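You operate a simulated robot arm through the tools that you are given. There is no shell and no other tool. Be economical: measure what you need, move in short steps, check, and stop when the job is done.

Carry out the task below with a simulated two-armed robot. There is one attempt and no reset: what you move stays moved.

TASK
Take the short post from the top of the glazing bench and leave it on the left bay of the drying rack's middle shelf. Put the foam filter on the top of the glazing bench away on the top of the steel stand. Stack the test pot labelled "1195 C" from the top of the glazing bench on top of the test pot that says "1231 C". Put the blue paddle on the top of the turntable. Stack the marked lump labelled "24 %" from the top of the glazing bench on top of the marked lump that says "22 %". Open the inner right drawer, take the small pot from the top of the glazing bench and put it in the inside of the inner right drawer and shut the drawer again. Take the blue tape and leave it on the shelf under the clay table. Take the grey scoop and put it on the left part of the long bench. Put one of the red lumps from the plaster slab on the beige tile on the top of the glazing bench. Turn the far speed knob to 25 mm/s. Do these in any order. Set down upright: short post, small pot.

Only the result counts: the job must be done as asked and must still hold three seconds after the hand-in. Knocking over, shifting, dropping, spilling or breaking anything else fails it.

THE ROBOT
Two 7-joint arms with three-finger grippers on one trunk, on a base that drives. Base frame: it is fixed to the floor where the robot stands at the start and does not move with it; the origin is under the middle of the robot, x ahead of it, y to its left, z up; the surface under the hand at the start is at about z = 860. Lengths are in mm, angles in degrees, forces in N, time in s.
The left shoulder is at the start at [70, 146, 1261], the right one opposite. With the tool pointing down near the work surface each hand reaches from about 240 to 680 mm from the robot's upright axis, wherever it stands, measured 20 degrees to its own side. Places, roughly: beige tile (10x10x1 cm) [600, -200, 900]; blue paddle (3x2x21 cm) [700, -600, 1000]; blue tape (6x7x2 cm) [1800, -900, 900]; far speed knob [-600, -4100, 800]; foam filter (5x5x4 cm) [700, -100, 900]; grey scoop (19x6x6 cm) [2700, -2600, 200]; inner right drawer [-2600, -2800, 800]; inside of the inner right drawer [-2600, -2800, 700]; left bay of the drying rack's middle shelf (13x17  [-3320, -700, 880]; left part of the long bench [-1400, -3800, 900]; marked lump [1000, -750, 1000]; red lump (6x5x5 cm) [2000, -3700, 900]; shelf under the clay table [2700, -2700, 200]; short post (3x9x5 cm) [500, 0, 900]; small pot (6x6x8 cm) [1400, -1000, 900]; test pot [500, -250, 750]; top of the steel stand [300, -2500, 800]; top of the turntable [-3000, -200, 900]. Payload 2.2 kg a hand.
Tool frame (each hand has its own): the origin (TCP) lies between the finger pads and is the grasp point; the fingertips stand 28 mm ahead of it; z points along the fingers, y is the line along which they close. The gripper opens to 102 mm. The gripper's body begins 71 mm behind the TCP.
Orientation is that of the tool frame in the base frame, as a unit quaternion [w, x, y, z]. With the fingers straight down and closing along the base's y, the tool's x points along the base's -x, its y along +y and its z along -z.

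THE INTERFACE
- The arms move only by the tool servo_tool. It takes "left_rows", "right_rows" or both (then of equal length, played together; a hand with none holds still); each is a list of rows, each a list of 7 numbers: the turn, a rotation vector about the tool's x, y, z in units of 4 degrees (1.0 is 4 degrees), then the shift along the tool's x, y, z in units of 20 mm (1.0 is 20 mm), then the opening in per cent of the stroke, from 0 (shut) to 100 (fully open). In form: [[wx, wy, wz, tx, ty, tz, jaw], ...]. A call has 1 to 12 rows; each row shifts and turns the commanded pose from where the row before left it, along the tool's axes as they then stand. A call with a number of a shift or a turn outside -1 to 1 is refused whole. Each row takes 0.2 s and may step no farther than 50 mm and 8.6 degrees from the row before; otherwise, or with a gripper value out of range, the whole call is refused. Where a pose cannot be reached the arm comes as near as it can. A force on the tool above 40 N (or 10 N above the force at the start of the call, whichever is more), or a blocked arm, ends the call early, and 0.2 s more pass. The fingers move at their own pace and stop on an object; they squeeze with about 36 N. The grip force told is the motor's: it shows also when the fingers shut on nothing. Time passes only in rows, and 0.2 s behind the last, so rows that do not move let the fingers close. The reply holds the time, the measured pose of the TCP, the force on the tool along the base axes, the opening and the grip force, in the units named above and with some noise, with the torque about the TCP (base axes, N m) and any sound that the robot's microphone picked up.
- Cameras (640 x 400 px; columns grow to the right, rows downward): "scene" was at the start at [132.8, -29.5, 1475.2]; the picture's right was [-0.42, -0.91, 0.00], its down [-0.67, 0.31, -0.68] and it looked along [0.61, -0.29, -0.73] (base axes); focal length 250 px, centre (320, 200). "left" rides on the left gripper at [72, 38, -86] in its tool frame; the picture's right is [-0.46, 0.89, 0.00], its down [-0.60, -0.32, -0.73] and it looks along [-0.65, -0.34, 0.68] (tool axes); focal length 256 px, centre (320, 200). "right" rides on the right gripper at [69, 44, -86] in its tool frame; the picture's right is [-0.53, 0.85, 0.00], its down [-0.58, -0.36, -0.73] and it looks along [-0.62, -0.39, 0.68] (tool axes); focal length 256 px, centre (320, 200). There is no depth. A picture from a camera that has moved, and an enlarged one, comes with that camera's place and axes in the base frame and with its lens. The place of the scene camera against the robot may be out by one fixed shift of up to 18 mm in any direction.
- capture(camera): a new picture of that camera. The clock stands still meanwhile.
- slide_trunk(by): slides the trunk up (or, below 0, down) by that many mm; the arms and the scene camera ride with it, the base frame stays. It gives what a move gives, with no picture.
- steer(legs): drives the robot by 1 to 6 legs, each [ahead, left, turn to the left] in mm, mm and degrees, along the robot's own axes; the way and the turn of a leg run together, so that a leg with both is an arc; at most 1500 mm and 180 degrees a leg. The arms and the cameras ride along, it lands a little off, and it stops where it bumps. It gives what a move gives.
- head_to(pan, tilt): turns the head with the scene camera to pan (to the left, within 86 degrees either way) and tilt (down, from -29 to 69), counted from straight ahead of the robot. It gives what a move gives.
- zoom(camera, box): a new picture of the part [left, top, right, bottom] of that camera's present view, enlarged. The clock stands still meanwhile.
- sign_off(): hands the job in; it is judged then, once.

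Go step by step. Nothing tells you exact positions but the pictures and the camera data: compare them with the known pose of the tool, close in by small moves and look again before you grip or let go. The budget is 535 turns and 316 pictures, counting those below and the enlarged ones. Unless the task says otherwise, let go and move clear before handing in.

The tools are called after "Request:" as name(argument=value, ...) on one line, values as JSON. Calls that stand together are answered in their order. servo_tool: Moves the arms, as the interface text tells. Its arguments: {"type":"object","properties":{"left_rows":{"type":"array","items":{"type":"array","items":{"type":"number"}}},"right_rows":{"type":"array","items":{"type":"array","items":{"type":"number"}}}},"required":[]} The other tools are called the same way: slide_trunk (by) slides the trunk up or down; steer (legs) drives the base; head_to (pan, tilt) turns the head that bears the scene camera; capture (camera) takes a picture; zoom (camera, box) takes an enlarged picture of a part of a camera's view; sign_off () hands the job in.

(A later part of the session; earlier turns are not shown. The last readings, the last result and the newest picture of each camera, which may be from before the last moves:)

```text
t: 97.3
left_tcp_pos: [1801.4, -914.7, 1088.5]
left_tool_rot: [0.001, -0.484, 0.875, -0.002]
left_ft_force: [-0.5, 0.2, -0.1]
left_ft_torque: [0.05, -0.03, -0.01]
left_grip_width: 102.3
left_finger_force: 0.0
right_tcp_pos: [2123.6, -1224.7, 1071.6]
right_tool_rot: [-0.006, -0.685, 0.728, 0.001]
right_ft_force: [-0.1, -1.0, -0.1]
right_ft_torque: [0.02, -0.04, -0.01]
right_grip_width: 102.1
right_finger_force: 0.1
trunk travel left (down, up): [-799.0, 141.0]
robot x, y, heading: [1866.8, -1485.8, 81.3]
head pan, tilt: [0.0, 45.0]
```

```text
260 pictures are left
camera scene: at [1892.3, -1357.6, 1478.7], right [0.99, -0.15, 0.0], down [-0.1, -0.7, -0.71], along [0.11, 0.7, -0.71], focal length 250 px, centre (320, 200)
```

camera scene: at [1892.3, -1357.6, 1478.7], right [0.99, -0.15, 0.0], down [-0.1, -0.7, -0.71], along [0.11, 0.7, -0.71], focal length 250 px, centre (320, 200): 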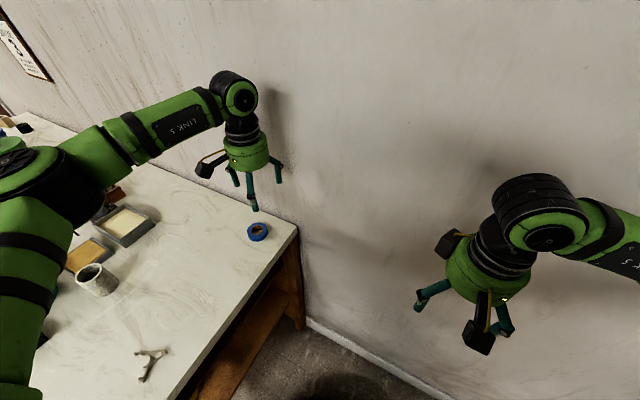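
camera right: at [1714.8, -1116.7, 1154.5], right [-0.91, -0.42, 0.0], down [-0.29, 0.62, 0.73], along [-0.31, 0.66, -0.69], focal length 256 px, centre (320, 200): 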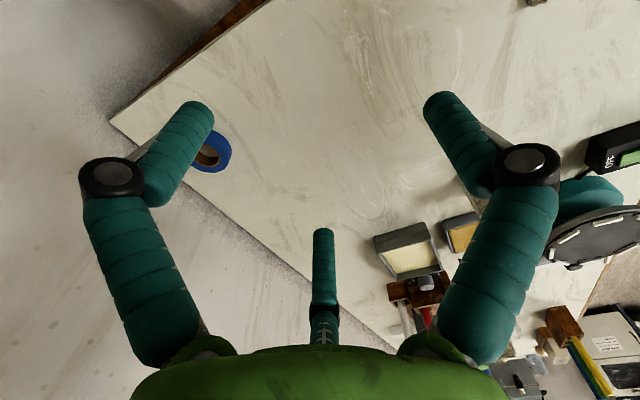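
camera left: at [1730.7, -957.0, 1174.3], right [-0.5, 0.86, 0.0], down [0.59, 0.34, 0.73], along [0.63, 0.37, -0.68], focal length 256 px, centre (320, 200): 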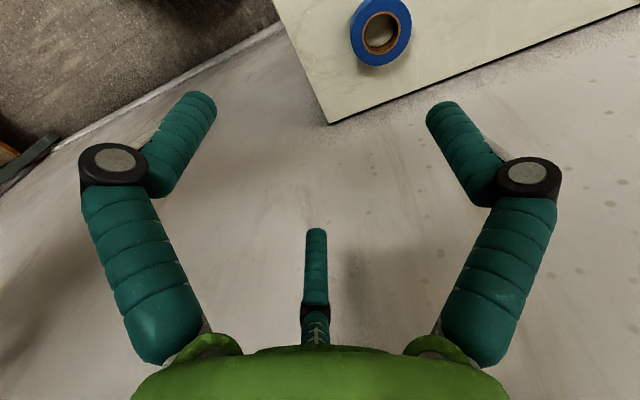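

Request:
servo_tool(left_rows=[[0, 0, 0, -0.33, 0.95, 0, 90], [0, 0, 0, -0.33, 0.95, 0, 90], [0, 0, 0, -0.33, 0.95, 0, 90], [0, 0, 0.94, 0, 0, 0.5, 90], [0, 0, 0.94, 0, 0, 0.5, 90], [0, 0, 0.94, 0, 0, 0.5, 90], [0, 0, 0.94, 0, 0, 0.5, 90], [0, 0, 0.94, 0, 0, 0.5, 90], [0, 0, 0.94, 0, 0, 0.5, 90], [0, 0, 0.94, 0, 0, 0.5, 90], [0, 0, 0.94, 0, 0, 0.5, 90]])

Request:
capture(camera="left")

Request:
capture(camera="scene")

```text
t: 99.7
left_tcp_pos: [1764.4, -866.0, 1086.8]
left_tool_rot: [-0.001, -0.484, 0.875, -0.003]
left_ft_force: [-0.3, 0.0, -0.4]
left_ft_torque: [-0.03, -0.01, 0.02]
left_grip_width: 91.7
left_finger_force: 0.1
left hand out of reach, approached as far as the arm can: row 4, 5, 6, 7, 8, 9, 10, 11
right_tcp_pos: [2124.4, -1223.6, 1071.1]
right_tool_rot: [-0.008, -0.685, 0.728, 0.0]
right_ft_force: [0.3, 0.1, -0.7]
right_ft_torque: [0.03, 0.02, -0.01]
right_grip_width: 101.9
right_finger_force: 0.0
trunk travel left (down, up): [-799.0, 141.0]
robot x, y, heading: [1865.3, -1483.8, 81.2]
head pan, tilt: [0.0, 45.0]
```

```text
259 pictures are left
camera left: at [1694.2, -907.3, 1172.6], right [-0.5, 0.86, 0.0], down [0.59, 0.35, 0.73], along [0.63, 0.36, -0.68], focal length 256 px, centre (320, 200)
```

left: 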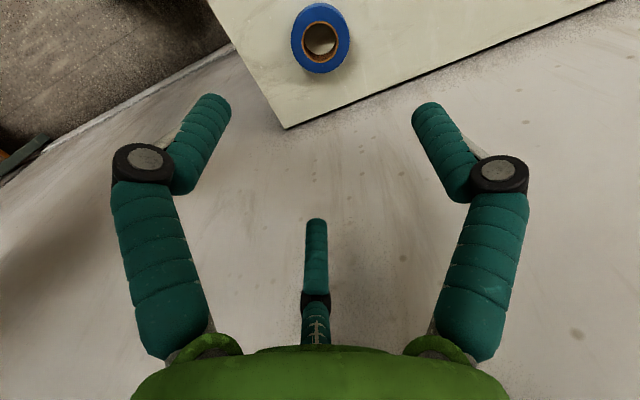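

```text
258 pictures are left
camera scene: at [1893.5, -1354.4, 1478.3], right [0.99, -0.15, 0.0], down [-0.11, -0.7, -0.71], along [0.11, 0.7, -0.71], focal length 250 px, centre (320, 200)
```

scene: 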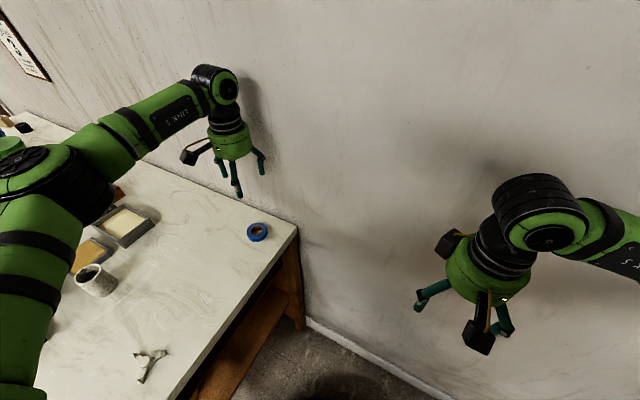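

Request:
servo_tool(left_rows=[[0, 0, 0, 0, 0, 1, 90], [0, 0, 0, 0, 0, 1, 90], [0, 0, 0, 0, 0, 1, 90], [0, 0, 0, 0, 0, 1, 90], [0, 0, 0, 0, 0, 1, 90], [0, 0, 0, 0, 0, 1, 90]])

Request:
capture(camera="left")

Request:
capture(camera="scene")

```text
t: 101.1
left_tcp_pos: [1765.3, -865.7, 967.0]
left_tool_rot: [-0.001, -0.484, 0.875, -0.003]
left_ft_force: [1.7, 0.5, 0.3]
left_ft_torque: [0.01, 0.01, 0.0]
left_grip_width: 91.9
left_finger_force: 0.0
right_tcp_pos: [2124.7, -1221.8, 1070.6]
right_tool_rot: [-0.009, -0.685, 0.728, 0.0]
right_ft_force: [-1.2, 0.2, 0.8]
right_ft_torque: [0.01, 0.0, -0.01]
right_grip_width: 101.9
right_finger_force: 0.0
trunk travel left (down, up): [-799.0, 141.0]
robot x, y, heading: [1863.4, -1491.7, 81.6]
head pan, tilt: [0.0, 45.0]
```

```text
257 pictures are left
camera left: at [1694.4, -907.5, 1052.6], right [-0.5, 0.86, 0.0], down [0.59, 0.35, 0.73], along [0.63, 0.36, -0.68], focal length 256 px, centre (320, 200)
```

left: 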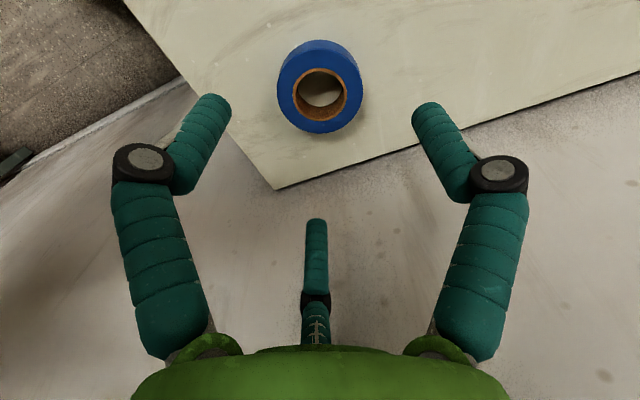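

```text
256 pictures are left
camera scene: at [1893.5, -1354.0, 1478.3], right [0.99, -0.15, 0.0], down [-0.11, -0.7, -0.71], along [0.11, 0.7, -0.71], focal length 250 px, centre (320, 200)
```

scene: 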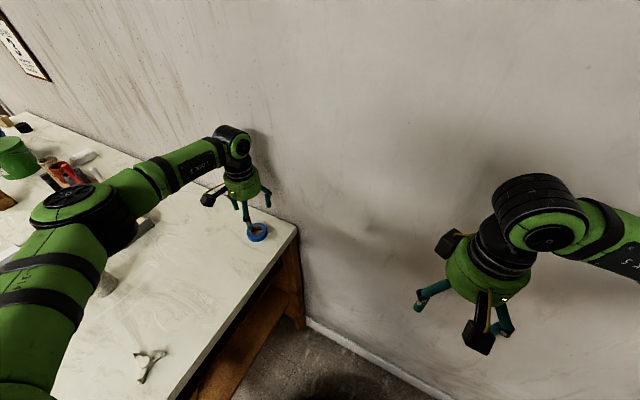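

Request:
servo_tool(left_rows=[[0, 0, 0, 0.26, 0.13, 1, 90], [0, 0, 0, 0, 0, 1, 90], [0, 0, 0, 0, 0, 1, 90], [0, 0, 0, 0, 0, 0.75, 90], [0, 0, 0, 0, 0, 0, 90]])

Request:
capture(camera="left")

```text
t: 102.3
left_tcp_pos: [1759.5, -871.2, 917.6]
left_tool_rot: [-0.002, -0.486, 0.874, -0.002]
left_ft_force: [0.0, 0.6, 0.2]
left_ft_torque: [-0.01, -0.01, 0.0]
left_grip_width: 92.2
left_finger_force: 0.1
left hand out of reach, approached as far as the arm can: row 3, 4
right_tcp_pos: [2124.2, -1222.3, 1070.0]
right_tool_rot: [-0.008, -0.685, 0.728, 0.0]
right_ft_force: [0.3, -0.1, 0.7]
right_ft_torque: [0.03, -0.03, 0.02]
right_grip_width: 101.9
right_finger_force: 0.0
trunk travel left (down, up): [-799.0, 141.0]
robot x, y, heading: [1863.6, -1487.0, 81.4]
head pan, tilt: [0.0, 45.0]
```

```text
255 pictures are left
camera left: at [1689.0, -911.8, 1003.1], right [-0.5, 0.86, 0.0], down [0.59, 0.35, 0.73], along [0.63, 0.37, -0.68], focal length 256 px, centre (320, 200)
```

left: 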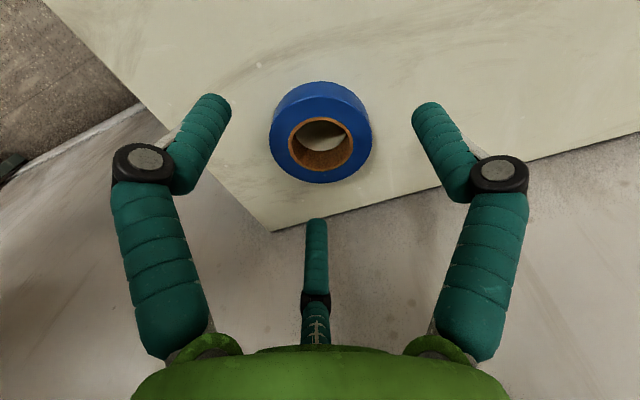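

Request:
slide_trunk(by=-26)

Request:
servo_tool(left_rows=[[0, 0, 0, 0, 0, 0, 40], [0, 0, 0, 0, 0, 0, 0], [0, 0, 0, 0, 0, 0, 0], [0, 0, 0, 0, 0, 0, 0]])

Request:
capture(camera="left")

```text
t: 103.0
left_tcp_pos: [1759.6, -870.9, 892.3]
left_tool_rot: [-0.001, -0.485, 0.875, -0.001]
left_ft_force: [0.5, 0.0, 0.4]
left_ft_torque: [-0.01, -0.03, 0.04]
left_grip_width: 91.8
left_finger_force: 0.0
right_tcp_pos: [2124.2, -1223.2, 1044.6]
right_tool_rot: [-0.009, -0.685, 0.728, -0.001]
right_ft_force: [-0.5, -0.2, 0.3]
right_ft_torque: [0.01, -0.01, 0.01]
right_grip_width: 101.9
right_finger_force: 0.0
trunk travel left (down, up): [-773.0, 167.0]
robot x, y, heading: [1863.0, -1486.5, 81.7]
head pan, tilt: [0.0, 45.0]
```

```text
t: 104.0
left_tcp_pos: [1759.6, -871.1, 891.7]
left_tool_rot: [-0.001, -0.485, 0.875, -0.001]
left_ft_force: [0.1, -0.2, 5.2]
left_ft_torque: [0.14, 0.1, 0.04]
left_grip_width: 58.2
left_finger_force: 35.8
right_tcp_pos: [2123.4, -1223.2, 1045.7]
right_tool_rot: [-0.009, -0.686, 0.728, 0.0]
right_ft_force: [0.9, 0.0, 0.4]
right_ft_torque: [0.03, -0.02, -0.01]
right_grip_width: 102.1
right_finger_force: 0.0
trunk travel left (down, up): [-773.0, 167.0]
robot x, y, heading: [1860.6, -1488.6, 81.4]
head pan, tilt: [0.0, 45.0]
```

```text
254 pictures are left
camera left: at [1688.9, -912.4, 978.0], right [-0.5, 0.86, 0.0], down [0.59, 0.35, 0.73], along [0.63, 0.37, -0.68], focal length 256 px, centre (320, 200)
```

left: 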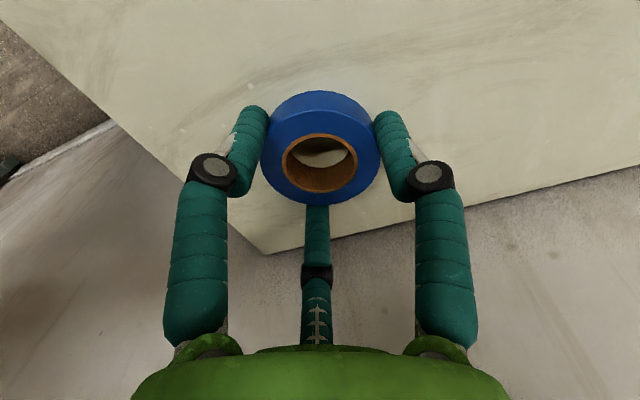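

Tape gripped. Lifting with the trunk and backing off, then heading to the clay table.

Request:
slide_trunk(by=120)

Request:
steer(legs=[[-350, 0, 0], [0, 0, -118]])

Request:
head_to(pan=0, tilt=25)

Request:
capture(camera="scene")

```text
t: 105.5
left_tcp_pos: [1758.7, -869.9, 1011.1]
left_tool_rot: [-0.001, -0.484, 0.875, -0.001]
left_ft_force: [-0.3, -0.5, -1.0]
left_ft_torque: [0.02, -0.04, -0.01]
left_grip_width: 58.4
left_finger_force: 36.2
right_tcp_pos: [2125.4, -1222.1, 1163.8]
right_tool_rot: [-0.009, -0.685, 0.728, 0.0]
right_ft_force: [0.4, 0.2, 0.3]
right_ft_torque: [0.0, -0.02, 0.01]
right_grip_width: 102.1
right_finger_force: 0.1
trunk travel left (down, up): [-893.0, 47.0]
robot x, y, heading: [1862.5, -1487.5, 81.1]
head pan, tilt: [0.0, 45.0]
```

```text
t: 112.7
left_tcp_pos: [2407.1, -2030.2, 1011.1]
left_tool_rot: [-0.002, 0.499, 0.867, 0.0]
left_ft_force: [-0.2, -0.8, -0.5]
left_ft_torque: [-0.01, 0.02, 0.0]
left_grip_width: 57.7
left_finger_force: 35.9
right_tcp_pos: [1925.0, -2189.6, 1164.3]
right_tool_rot: [-0.004, 0.27, 0.963, 0.008]
right_ft_force: [-0.5, 0.0, -0.5]
right_ft_torque: [0.0, 0.02, -0.01]
right_grip_width: 102.1
right_finger_force: 0.1
trunk travel left (down, up): [-893.0, 47.0]
robot x, y, heading: [1810.7, -1836.8, -36.4]
head pan, tilt: [0.0, 45.0]
```

```text
t: 113.5
left_tcp_pos: [2407.0, -2030.2, 1009.8]
left_tool_rot: [-0.002, 0.498, 0.867, 0.0]
left_ft_force: [0.0, 0.4, 0.4]
left_ft_torque: [-0.02, 0.01, -0.02]
left_grip_width: 57.5
left_finger_force: 35.9
right_tcp_pos: [1924.1, -2190.4, 1163.8]
right_tool_rot: [-0.004, 0.27, 0.963, 0.007]
right_ft_force: [0.0, -0.2, 0.0]
right_ft_torque: [0.0, -0.01, 0.0]
right_grip_width: 102.1
right_finger_force: 0.1
trunk travel left (down, up): [-893.0, 47.0]
robot x, y, heading: [1813.6, -1832.4, -36.4]
head pan, tilt: [0.0, 25.0]
```

```text
253 pictures are left
camera scene: at [1936.3, -1914.8, 1602.8], right [-0.59, -0.81, 0.0], down [-0.34, 0.25, -0.91], along [0.73, -0.54, -0.42], focal length 250 px, centre (320, 200)
```

scene: 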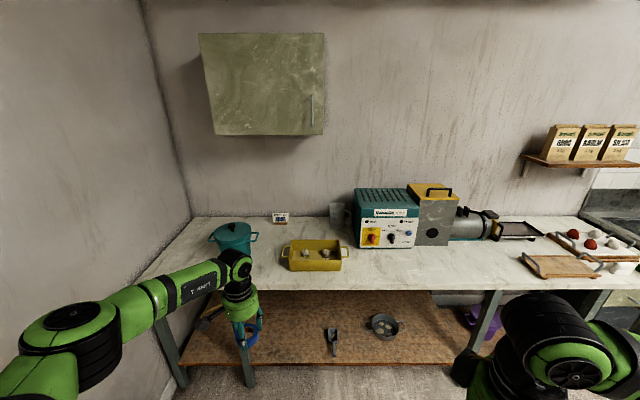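

Request:
zoom(camera="scene", box=[240, 280, 460, 400])

Request:
zoom(camera="scene", box=[500, 200, 640, 290])

```text
2.91 times, centred on (350, 340) of scene
camera zoom: at [1936.3, -1914.8, 1602.8], right [-0.59, -0.81, 0.0], down [-0.34, 0.25, -0.91], along [0.73, -0.54, -0.42], focal length 728 px, centre (233, -207)
```

zoom: 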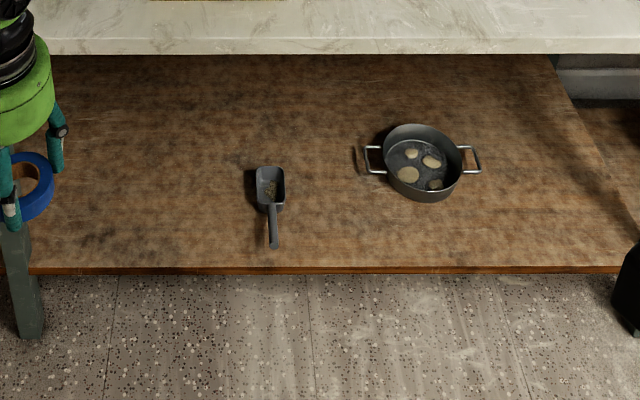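

```text
4.44 times, centred on (570, 245) of scene
camera zoom: at [1936.3, -1914.8, 1602.8], right [-0.59, -0.81, 0.0], down [-0.34, 0.25, -0.91], along [0.73, -0.54, -0.42], focal length 1113 px, centre (-791, 0)
```

zoom: 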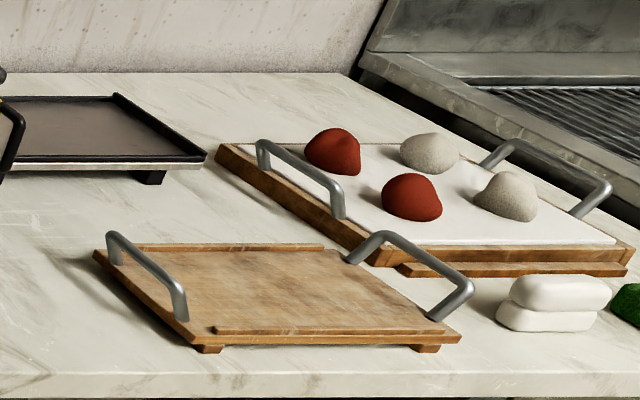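

The clay table is in view: scoop (with grains, so keep it level) and pan on its lower shelf, red lumps on the plaster slab at right. I extend the right hand, then lower the trunk here in the open.

Request:
servo_tool(right_rows=[[0, 0, 0, -1, 0, 0, 100], [0, 0, 0, -1, 0, 0, 100], [0, 0, 0, -1, 0, 0, 100], [0, 0, 0, -1, 0, 0, 100], [0, 0, 0, -1, 0, 0, 100], [0, 0, 0, -1, 0, 0, 100], [0, 0, 0, -1, 0, 0, 100], [0, 0, 0, -1, 0, 0, 100], [0, 0, 0, -1, 0, 0, 100], [0, 0, 0, -1, 0, 0, 100]])

Request:
slide_trunk(by=-600)

Request:
head_to(pan=0, tilt=35)

Request:
capture(camera="scene")

```text
t: 115.7
left_tcp_pos: [2407.6, -2031.1, 1010.8]
left_tool_rot: [-0.003, 0.498, 0.867, -0.002]
left_ft_force: [-0.1, 0.3, -0.2]
left_ft_torque: [-0.01, 0.02, -0.02]
left_grip_width: 57.6
left_finger_force: 36.1
right_tcp_pos: [2096.8, -2293.4, 1161.7]
right_tool_rot: [-0.005, 0.27, 0.963, 0.006]
right_ft_force: [-0.3, -0.2, 0.1]
right_ft_torque: [0.0, -0.02, 0.0]
right_grip_width: 102.1
right_finger_force: 0.1
trunk travel left (down, up): [-893.0, 47.0]
robot x, y, heading: [1808.9, -1832.5, -35.9]
head pan, tilt: [0.0, 25.0]
```

```text
refused: -600 is not a number from -400 to 400
```

```text
t: 116.4
left_tcp_pos: [2407.8, -2030.3, 1011.0]
left_tool_rot: [-0.002, 0.499, 0.867, 0.0]
left_ft_force: [-0.6, -0.3, 0.0]
left_ft_torque: [-0.02, 0.05, -0.02]
left_grip_width: 57.5
left_finger_force: 36.2
right_tcp_pos: [2094.9, -2293.4, 1162.6]
right_tool_rot: [-0.004, 0.27, 0.963, 0.008]
right_ft_force: [0.3, 0.3, 0.2]
right_ft_torque: [-0.02, -0.04, 0.04]
right_grip_width: 102.3
right_finger_force: 0.0
trunk travel left (down, up): [-893.0, 47.0]
robot x, y, heading: [1813.0, -1833.7, -36.3]
head pan, tilt: [0.0, 35.0]
```

```text
250 pictures are left
camera scene: at [1933.4, -1912.3, 1587.2], right [-0.59, -0.81, 0.0], down [-0.46, 0.34, -0.82], along [0.66, -0.49, -0.57], focal length 250 px, centre (320, 200)
```

scene: 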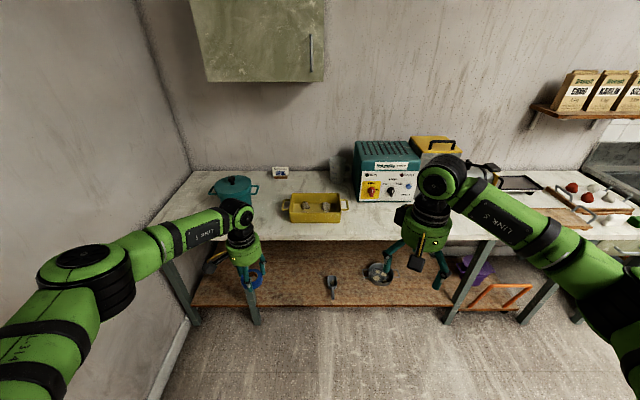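

Request:
slide_trunk(by=-400)

Request:
slide_trunk(by=-270)

Request:
capture(camera="scene")

```text
t: 120.3
left_tcp_pos: [2407.3, -2031.4, 611.3]
left_tool_rot: [-0.002, 0.498, 0.867, -0.001]
left_ft_force: [0.4, -0.7, 0.9]
left_ft_torque: [0.0, -0.03, 0.02]
left_grip_width: 57.4
left_finger_force: 36.2
right_tcp_pos: [2094.8, -2292.6, 763.2]
right_tool_rot: [-0.004, 0.27, 0.963, 0.008]
right_ft_force: [-0.2, -0.1, 0.2]
right_ft_torque: [0.01, -0.03, -0.01]
right_grip_width: 102.0
right_finger_force: 0.0
trunk travel left (down, up): [-493.0, 447.0]
robot x, y, heading: [1808.2, -1830.7, -36.4]
head pan, tilt: [0.0, 35.0]
```

```text
t: 123.0
left_tcp_pos: [2406.9, -2030.4, 341.3]
left_tool_rot: [-0.002, 0.499, 0.867, 0.0]
left_ft_force: [-0.3, -0.1, -0.8]
left_ft_torque: [-0.01, 0.0, 0.01]
left_grip_width: 57.3
left_finger_force: 36.4
right_tcp_pos: [2095.9, -2292.6, 491.8]
right_tool_rot: [-0.005, 0.27, 0.963, 0.007]
right_ft_force: [-0.6, -0.2, 0.4]
right_ft_torque: [-0.01, -0.01, 0.04]
right_grip_width: 102.0
right_finger_force: 0.0
trunk travel left (down, up): [-223.0, 717.0]
robot x, y, heading: [1809.2, -1837.3, -36.0]
head pan, tilt: [0.0, 35.0]
```

```text
249 pictures are left
camera scene: at [1933.0, -1912.2, 917.2], right [-0.59, -0.81, 0.0], down [-0.46, 0.34, -0.82], along [0.66, -0.49, -0.57], focal length 250 px, centre (320, 200)
```

scene: 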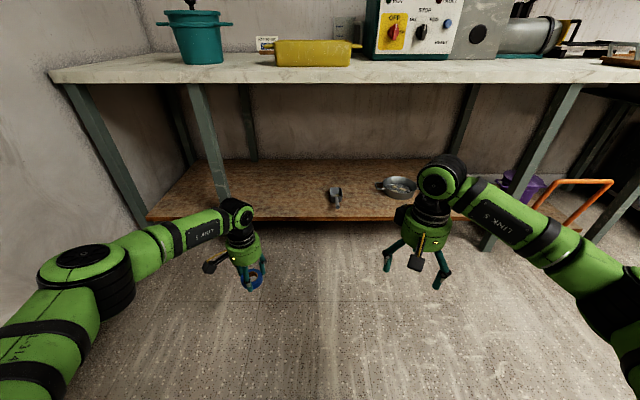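

Request:
zoom(camera="scene", box=[220, 150, 440, 270])

```text
2.91 times, centred on (330, 210) of scene
camera zoom: at [1933.0, -1912.2, 917.2], right [-0.59, -0.81, 0.0], down [-0.46, 0.34, -0.82], along [0.66, -0.49, -0.57], focal length 728 px, centre (291, 171)
```

zoom: 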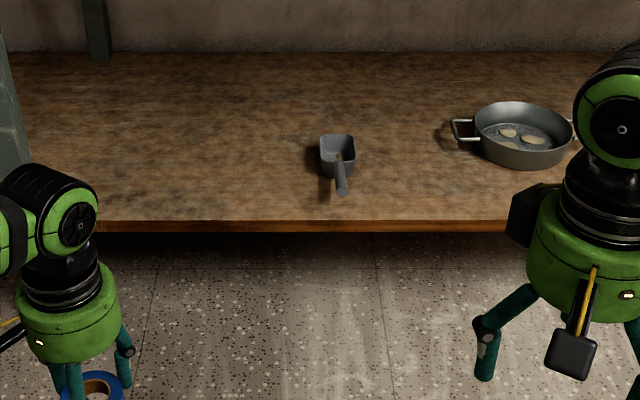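

Shelf surface is at z≈200, scoop handle points toward me. I lower the right hand and drive in.

Request:
servo_tool(right_rows=[[0, 0, 0, 0, 0, 1, 100], [0, 0, 0, 0, 0, 1, 100], [0, 0, 0, 0, 0, 1, 100], [0, 0, 0, 0, 0, 1, 100], [0, 0, 0, 0, 0, 1, 100], [0, 0, 0, 0, 0, 1, 100], [0, 0, 0, 0, 0, 1, 100]])

Request:
steer(legs=[[400, 0, 0]])

Request:
head_to(pan=0, tilt=48)

Request:
capture(camera="scene")

```text
t: 124.6
left_tcp_pos: [2405.5, -2030.2, 341.1]
left_tool_rot: [-0.003, 0.498, 0.867, 0.001]
left_ft_force: [-0.2, 0.4, 0.2]
left_ft_torque: [-0.02, 0.0, 0.0]
left_grip_width: 56.9
left_finger_force: 36.6
right_tcp_pos: [2095.0, -2289.5, 352.2]
right_tool_rot: [-0.004, 0.269, 0.963, 0.008]
right_ft_force: [0.8, 0.1, 0.5]
right_ft_torque: [-0.05, 0.01, -0.03]
right_grip_width: 101.6
right_finger_force: 0.1
trunk travel left (down, up): [-223.0, 717.0]
robot x, y, heading: [1812.0, -1833.7, -36.1]
head pan, tilt: [0.0, 35.0]
```

```text
t: 127.1
left_tcp_pos: [2727.3, -2270.0, 340.4]
left_tool_rot: [-0.002, 0.5, 0.866, 0.0]
left_ft_force: [0.8, 0.2, -0.4]
left_ft_torque: [-0.01, 0.0, 0.01]
left_grip_width: 56.9
left_finger_force: 36.3
right_tcp_pos: [2414.2, -2528.0, 352.3]
right_tool_rot: [-0.005, 0.271, 0.962, 0.007]
right_ft_force: [-0.5, 0.2, 0.2]
right_ft_torque: [0.02, -0.02, -0.01]
right_grip_width: 101.9
right_finger_force: 0.1
trunk travel left (down, up): [-223.0, 717.0]
robot x, y, heading: [2135.4, -2071.8, -36.6]
head pan, tilt: [0.0, 35.0]
```

```text
t: 127.8
left_tcp_pos: [2727.3, -2269.6, 341.6]
left_tool_rot: [-0.002, 0.5, 0.866, 0.002]
left_ft_force: [0.0, -0.1, -0.5]
left_ft_torque: [-0.02, 0.0, 0.03]
left_grip_width: 57.1
left_finger_force: 35.6
right_tcp_pos: [2414.8, -2528.4, 353.6]
right_tool_rot: [-0.005, 0.271, 0.963, 0.008]
right_ft_force: [0.3, 0.0, 0.0]
right_ft_torque: [0.02, -0.02, 0.03]
right_grip_width: 102.0
right_finger_force: 0.0
trunk travel left (down, up): [-223.0, 717.0]
robot x, y, heading: [2134.7, -2072.7, -36.5]
head pan, tilt: [0.0, 48.0]
```

```text
247 pictures are left
camera scene: at [2246.9, -2144.3, 898.2], right [-0.59, -0.8, 0.0], down [-0.6, 0.44, -0.67], along [0.54, -0.4, -0.74], focal length 250 px, centre (320, 200)
```

scene: 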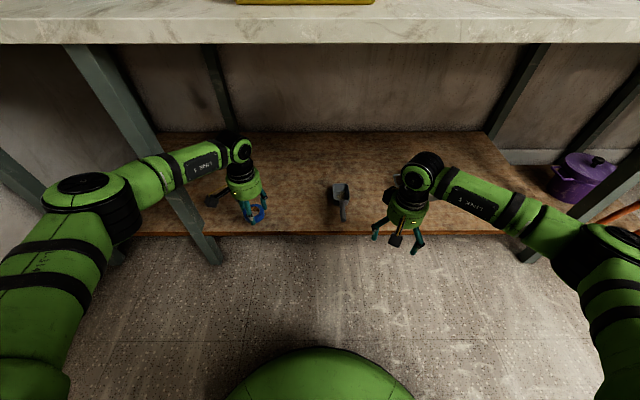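

Request:
steer(legs=[[0, -100, 0], [215, 0, 0]])

Request:
capture(camera="scene")

Request:
capture(camera="left")

Request:
capture(camera="right")

```text
t: 130.3
left_tcp_pos: [2838.9, -2476.6, 340.6]
left_tool_rot: [-0.002, 0.5, 0.866, 0.0]
left_ft_force: [0.0, 0.0, -0.8]
left_ft_torque: [0.02, -0.03, -0.02]
left_grip_width: 57.2
left_finger_force: 35.7
right_tcp_pos: [2526.7, -2735.7, 353.5]
right_tool_rot: [-0.004, 0.271, 0.962, 0.009]
right_ft_force: [0.2, 0.4, -0.1]
right_ft_torque: [-0.03, -0.01, 0.01]
right_grip_width: 101.8
right_finger_force: 0.0
trunk travel left (down, up): [-223.0, 717.0]
robot x, y, heading: [2246.9, -2277.8, -36.4]
head pan, tilt: [0.0, 48.0]
```

```text
246 pictures are left
camera scene: at [2359.2, -2351.3, 898.1], right [-0.6, -0.8, 0.0], down [-0.6, 0.44, -0.67], along [0.54, -0.4, -0.74], focal length 250 px, centre (320, 200)
```

scene: 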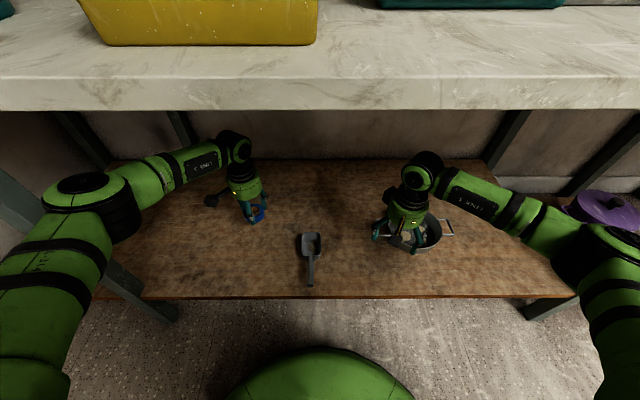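

```text
245 pictures are left
camera left: at [2837.2, -2395.9, 427.1], right [1.0, 0.04, 0.0], down [0.03, -0.68, 0.73], along [0.03, -0.73, -0.68], focal length 256 px, centre (320, 200)
```

left: 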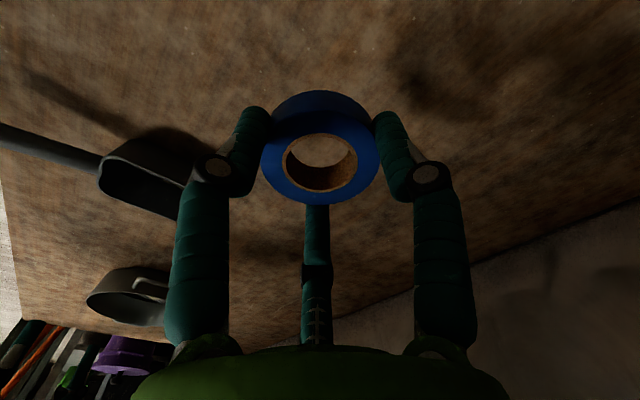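

```text
244 pictures are left
camera right: at [2491.5, -2664.3, 440.7], right [0.9, 0.44, 0.0], down [0.3, -0.62, 0.72], along [0.32, -0.64, -0.69], focal length 256 px, centre (320, 200)
```

right: 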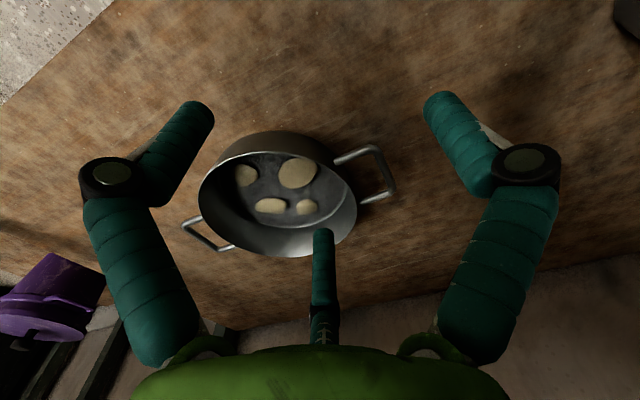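

Tape placement spot below the left hand is clear. Lowering it onto the shelf.

Request:
servo_tool(left_rows=[[0, 0, 0, 0, 0, 1, 0], [0, 0, 0, 0, 0, 1, 0], [0, 0, 0, 0, 0, 1, 0], [0, 0, 0, 0, 0, 1, 0], [0, 0, 0, 0, 0, 0.9, 0], [0, 0, 0, 0, 0, 0.1, 0], [0, 0, 0, 0, 0, 0.1, 0], [0, 0, 0, 0, 0, 0, 0]])

```text
t: 132.1
left_tcp_pos: [2839.2, -2477.2, 337.6]
left_tool_rot: [-0.002, 0.5, 0.866, 0.0]
left_ft_force: [0.2, -0.4, -0.1]
left_ft_torque: [0.05, -0.02, -0.01]
left_grip_width: 57.1
left_finger_force: 35.9
left hand out of reach, approached as far as the arm can: row 1, 2, 3, 4, 5
right_tcp_pos: [2526.6, -2735.2, 352.9]
right_tool_rot: [-0.004, 0.272, 0.962, 0.008]
right_ft_force: [0.3, -0.3, 0.2]
right_ft_torque: [0.03, 0.0, 0.0]
right_grip_width: 102.1
right_finger_force: 0.1
trunk travel left (down, up): [-223.0, 717.0]
robot x, y, heading: [2246.9, -2282.2, -36.4]
head pan, tilt: [0.0, 48.0]
```

Request:
servo_tool(right_rows=[[0, 0, 0, 0.195, 0.975, 0, 100], [0, 0, 0, 0.195, 0.975, 0, 100], [0, 0, 0, 0.195, 0.975, 0, 100], [0, 0, 0, 0.195, 0.975, 0, 100], [0, 0, 0, 0.195, 0.975, 0, 100], [0, 0, 0, 0.195, 0.975, 0, 100], [0, 0, 0, 0.195, 0.975, 0, 100], [0, 0, 0, 0.195, 0.975, 0, 100], [0, 0, 0, 0.195, 0.975, 0, 100], [0, 0, 0, 0.195, 0.975, 0, 100], [0, 0, 0, 0.195, 0.975, 0, 100], [0, 0, 0, 0.195, 0.975, 0, 100]])

Request:
capture(camera="right")

Request:
capture(camera="scene")

```text
t: 134.7
left_tcp_pos: [2839.3, -2475.3, 337.6]
left_tool_rot: [-0.002, 0.499, 0.866, 0.0]
left_ft_force: [-0.2, 0.1, -1.1]
left_ft_torque: [0.0, -0.01, -0.01]
left_grip_width: 57.0
left_finger_force: 35.6
right_tcp_pos: [2608.7, -2510.6, 355.5]
right_tool_rot: [-0.004, 0.272, 0.962, 0.006]
right_ft_force: [1.2, -0.7, -0.6]
right_ft_torque: [0.0, 0.02, -0.01]
right_grip_width: 102.1
right_finger_force: 0.0
trunk travel left (down, up): [-223.0, 717.0]
robot x, y, heading: [2247.0, -2279.0, -36.7]
head pan, tilt: [0.0, 48.0]
```

```text
243 pictures are left
camera right: at [2573.8, -2440.2, 443.9], right [0.9, 0.44, 0.0], down [0.3, -0.62, 0.72], along [0.32, -0.65, -0.69], focal length 256 px, centre (320, 200)
```

right: 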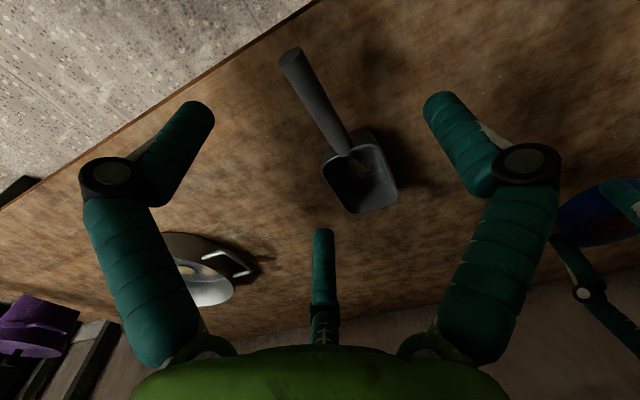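

```text
242 pictures are left
camera scene: at [2359.1, -2351.2, 898.1], right [-0.6, -0.8, 0.0], down [-0.6, 0.44, -0.67], along [0.54, -0.4, -0.74], focal length 250 px, centre (320, 200)
```

scene: 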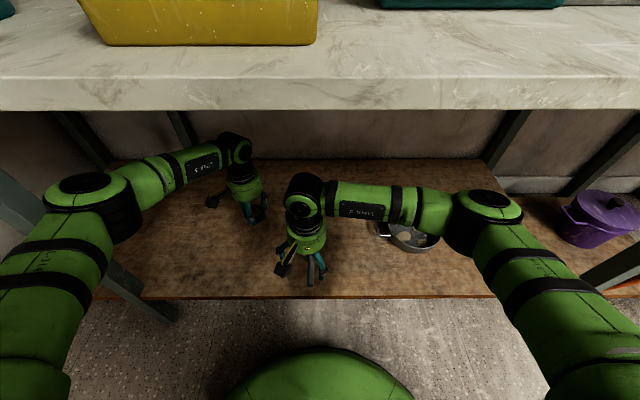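

Request:
zoom(camera="right", box=[260, 30, 420, 230])

```text
2.00 times, centred on (340, 130) of right
camera zoom: at [2573.8, -2440.2, 443.9], right [0.9, 0.44, 0.0], down [0.3, -0.62, 0.72], along [0.32, -0.65, -0.69], focal length 512 px, centre (280, 340)
```

zoom: 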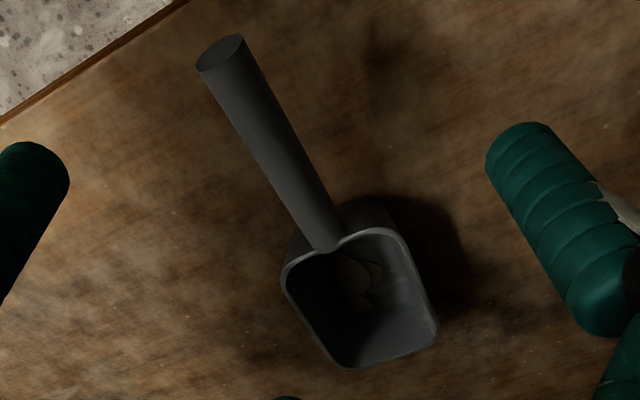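

The scoop has a thick handle; I'll grip it mid-way with a narrow opening. Descending over it.

Request:
servo_tool(right_rows=[[0, 0, 0, -0.5, -0.17, 0, 40], [0, 0, 0, -0.47, -0.17, 0.5, 40], [0, 0, 0, 0, 0, 1, 40], [0, 0, 0, 0, 0, 1, 40]])

Request:
capture(camera="right")

```text
t: 135.7
left_tcp_pos: [2838.6, -2476.2, 337.0]
left_tool_rot: [-0.002, 0.5, 0.866, 0.0]
left_ft_force: [0.2, -0.1, 0.3]
left_ft_torque: [-0.02, -0.01, 0.01]
left_grip_width: 56.9
left_finger_force: 35.4
right_tcp_pos: [2621.9, -2526.8, 305.0]
right_tool_rot: [-0.004, 0.271, 0.963, 0.008]
right_ft_force: [-0.1, -0.1, -0.5]
right_ft_torque: [-0.01, -0.02, -0.03]
right_grip_width: 40.8
right_finger_force: 0.0
trunk travel left (down, up): [-223.0, 717.0]
robot x, y, heading: [2243.4, -2273.5, -36.4]
head pan, tilt: [0.0, 48.0]
```

```text
240 pictures are left
camera right: at [2586.7, -2455.9, 393.0], right [0.9, 0.44, 0.0], down [0.3, -0.62, 0.72], along [0.32, -0.64, -0.69], focal length 256 px, centre (320, 200)
```

right: 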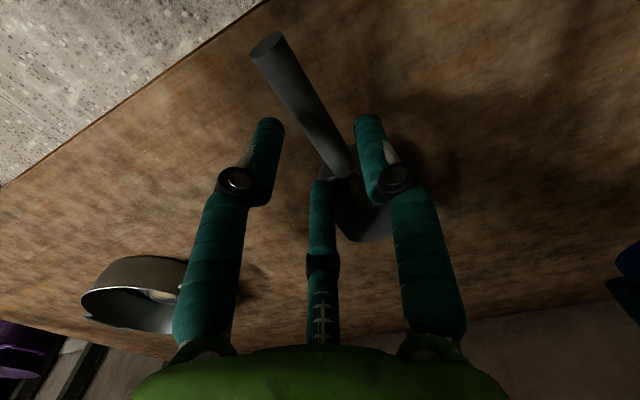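

Request:
servo_tool(right_rows=[[0, 0, 0, 0, 0, 1, 40], [0, 0, 0, 0, 0, 1, 40], [0, 0, 0, 0, 0, 0.1, 40], [0, 0, 0, 0, 0, 0, 0], [0, 0, 0, 0, 0, 0, 0]])

Request:
capture(camera="right")

```text
t: 136.9
left_tcp_pos: [2839.6, -2477.0, 337.3]
left_tool_rot: [-0.002, 0.5, 0.866, 0.0]
left_ft_force: [-0.1, -0.3, -0.1]
left_ft_torque: [0.0, 0.02, 0.0]
left_grip_width: 56.7
left_finger_force: 36.3
right_tcp_pos: [2622.2, -2525.5, 263.4]
right_tool_rot: [-0.006, 0.271, 0.962, 0.008]
right_ft_force: [-0.3, 0.0, -0.4]
right_ft_torque: [0.01, 0.04, -0.02]
right_grip_width: 25.6
right_finger_force: 36.1
trunk travel left (down, up): [-223.0, 717.0]
robot x, y, heading: [2243.9, -2277.3, -36.5]
head pan, tilt: [0.0, 48.0]
```

```text
239 pictures are left
camera right: at [2586.8, -2454.7, 351.1], right [0.9, 0.44, 0.0], down [0.3, -0.62, 0.72], along [0.32, -0.64, -0.69], focal length 256 px, centre (320, 200)
```

right: 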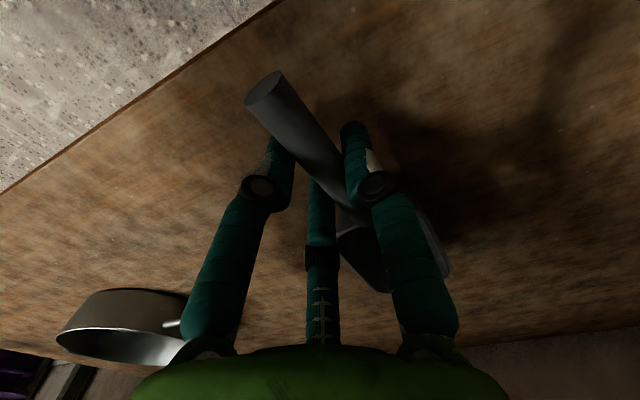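

Request:
servo_tool(right_rows=[[0, 0, 0, 0, 0, -0.5, 0], [0, 0, 0, 0, 0, -0.5, 0], [0, 0, 0, 0, 0, -0.5, 0], [0, 0, 0, 0, 0, 0, 0]])

Request:
capture(camera="right")

Request:
capture(camera="left")

```text
t: 137.9
left_tcp_pos: [2840.3, -2476.5, 337.1]
left_tool_rot: [-0.002, 0.5, 0.866, 0.0]
left_ft_force: [-0.7, -0.3, -1.2]
left_ft_torque: [0.0, -0.03, 0.0]
left_grip_width: 57.0
left_finger_force: 36.2
right_tcp_pos: [2622.2, -2526.1, 293.3]
right_tool_rot: [-0.004, 0.271, 0.963, 0.007]
right_ft_force: [0.8, 0.1, -1.2]
right_ft_torque: [0.01, 0.01, 0.0]
right_grip_width: 25.3
right_finger_force: 35.4
trunk travel left (down, up): [-223.0, 717.0]
robot x, y, heading: [2244.0, -2274.4, -36.5]
head pan, tilt: [0.0, 48.0]
```

```text
238 pictures are left
camera right: at [2586.5, -2455.4, 381.7], right [0.9, 0.44, 0.0], down [0.3, -0.62, 0.72], along [0.32, -0.64, -0.69], focal length 256 px, centre (320, 200)
```

right: 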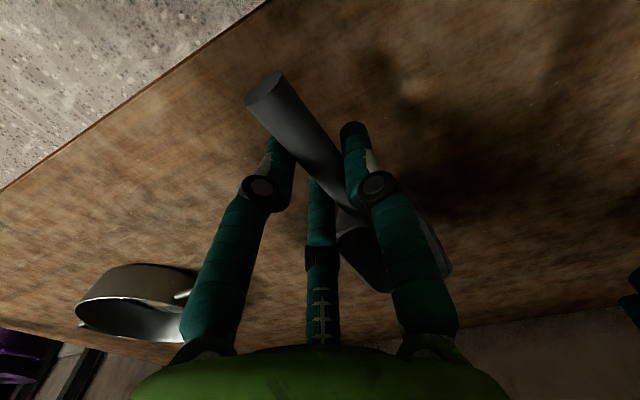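

```text
237 pictures are left
camera left: at [2836.6, -2396.0, 423.5], right [1.0, 0.04, 0.0], down [0.03, -0.68, 0.73], along [0.03, -0.73, -0.68], focal length 256 px, centre (320, 200)
```

left: 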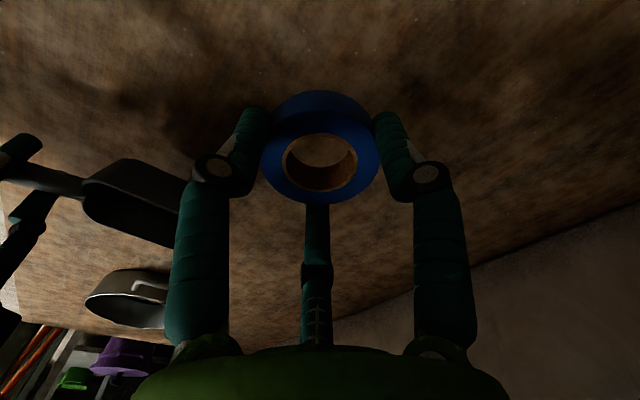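

Request:
servo_tool(right_rows=[[0, 0, 0, 0, 0, -1, 0], [0, 0, 0, 0, 0, -1, 0], [0, 0, 0, 0, 0, -1, 0], [0, 0, 0, 0, 0, -1, 0], [0, 0, 0, 0, 0, -1, 0]])

Request:
slide_trunk(by=-97)

Request:
capture(camera="left")

Request:
capture(camera="scene")

```text
t: 139.1
left_tcp_pos: [2839.5, -2476.5, 337.8]
left_tool_rot: [-0.002, 0.499, 0.866, 0.0]
left_ft_force: [0.4, -0.3, -0.7]
left_ft_torque: [0.02, -0.01, 0.02]
left_grip_width: 56.9
left_finger_force: 36.1
right_tcp_pos: [2621.9, -2529.2, 394.1]
right_tool_rot: [-0.005, 0.272, 0.962, 0.008]
right_ft_force: [0.2, 0.9, -0.6]
right_ft_torque: [-0.03, 0.03, -0.03]
right_grip_width: 25.5
right_finger_force: 36.5
trunk travel left (down, up): [-223.0, 717.0]
robot x, y, heading: [2246.9, -2278.0, -36.5]
head pan, tilt: [0.0, 48.0]
```

```text
t: 140.4
left_tcp_pos: [2839.9, -2477.6, 246.9]
left_tool_rot: [0.002, 0.5, 0.866, -0.001]
left_ft_force: [0.0, 0.7, 28.1]
left_ft_torque: [0.27, 0.6, 0.2]
left_grip_width: 56.9
left_finger_force: 35.8
right_tcp_pos: [2622.1, -2528.5, 299.6]
right_tool_rot: [-0.003, 0.271, 0.963, 0.007]
right_ft_force: [0.2, 0.3, -1.7]
right_ft_torque: [-0.03, 0.01, -0.01]
right_grip_width: 25.4
right_finger_force: 35.7
trunk travel left (down, up): [-126.0, 814.0]
robot x, y, heading: [2244.3, -2280.0, -36.5]
head pan, tilt: [0.0, 48.0]
```

```text
236 pictures are left
camera left: at [2836.8, -2396.8, 331.7], right [1.0, 0.04, 0.0], down [0.03, -0.68, 0.74], along [0.03, -0.73, -0.68], focal length 256 px, centre (320, 200)
```

left: 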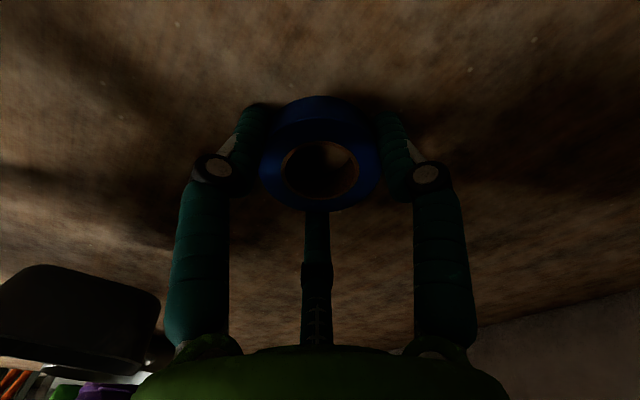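

```text
235 pictures are left
camera scene: at [2356.4, -2350.4, 802.0], right [-0.6, -0.8, 0.0], down [-0.59, 0.44, -0.67], along [0.54, -0.4, -0.74], focal length 250 px, centre (320, 200)
```

scene: 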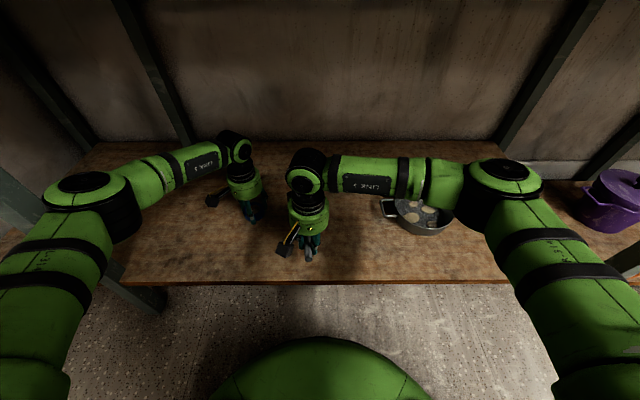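

Request:
slide_trunk(by=4)

Request:
servo_tool(left_rows=[[0, 0, 0, 0, 0, 0, 40], [0, 0, 0, 0, 0, 0, 80], [0, 0, 0, 0, 0, 0, 90], [0, 0, 0, 0, 0, 0, 90]])

Request:
slide_trunk(by=95)

Request:
capture(camera="left")

```text
t: 140.9
left_tcp_pos: [2839.4, -2477.0, 246.1]
left_tool_rot: [0.001, 0.5, 0.866, 0.0]
left_ft_force: [3.2, -4.1, 14.8]
left_ft_torque: [-0.42, -0.23, 0.03]
left_grip_width: 56.9
left_finger_force: 35.7
right_tcp_pos: [2622.3, -2528.0, 301.7]
right_tool_rot: [-0.004, 0.271, 0.962, 0.008]
right_ft_force: [0.0, 0.6, -0.4]
right_ft_torque: [0.0, 0.02, 0.0]
right_grip_width: 25.3
right_finger_force: 36.6
trunk travel left (down, up): [-130.0, 810.0]
robot x, y, heading: [2248.5, -2280.1, -36.6]
head pan, tilt: [0.0, 48.0]
```

```text
t: 141.9
left_tcp_pos: [2838.4, -2476.6, 244.4]
left_tool_rot: [-0.003, 0.5, 0.866, -0.001]
left_ft_force: [0.6, 0.1, -0.6]
left_ft_torque: [-0.01, 0.0, -0.01]
left_grip_width: 92.0
left_finger_force: 0.1
right_tcp_pos: [2623.0, -2528.6, 299.8]
right_tool_rot: [-0.004, 0.271, 0.962, 0.008]
right_ft_force: [-0.8, -0.1, -1.3]
right_ft_torque: [0.02, 0.04, 0.03]
right_grip_width: 25.5
right_finger_force: 36.0
trunk travel left (down, up): [-130.0, 810.0]
robot x, y, heading: [2244.1, -2278.9, -36.3]
head pan, tilt: [0.0, 48.0]
```

```text
t: 143.2
left_tcp_pos: [2839.0, -2475.8, 339.4]
left_tool_rot: [-0.002, 0.499, 0.866, 0.001]
left_ft_force: [0.6, 0.1, -0.3]
left_ft_torque: [0.0, -0.05, -0.01]
left_grip_width: 91.8
left_finger_force: 0.0
right_tcp_pos: [2622.3, -2529.4, 395.5]
right_tool_rot: [-0.004, 0.272, 0.962, 0.007]
right_ft_force: [0.9, 0.5, -0.8]
right_ft_torque: [0.04, 0.03, 0.01]
right_grip_width: 25.5
right_finger_force: 36.1
trunk travel left (down, up): [-225.0, 715.0]
robot x, y, heading: [2243.2, -2279.2, -36.5]
head pan, tilt: [0.0, 48.0]
```

```text
234 pictures are left
camera left: at [2836.6, -2396.0, 425.4], right [1.0, 0.04, 0.0], down [0.03, -0.68, 0.73], along [0.03, -0.73, -0.68], focal length 256 px, centre (320, 200)
```

left: 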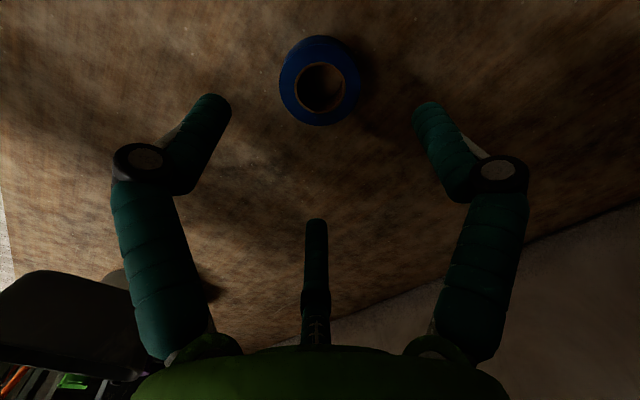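

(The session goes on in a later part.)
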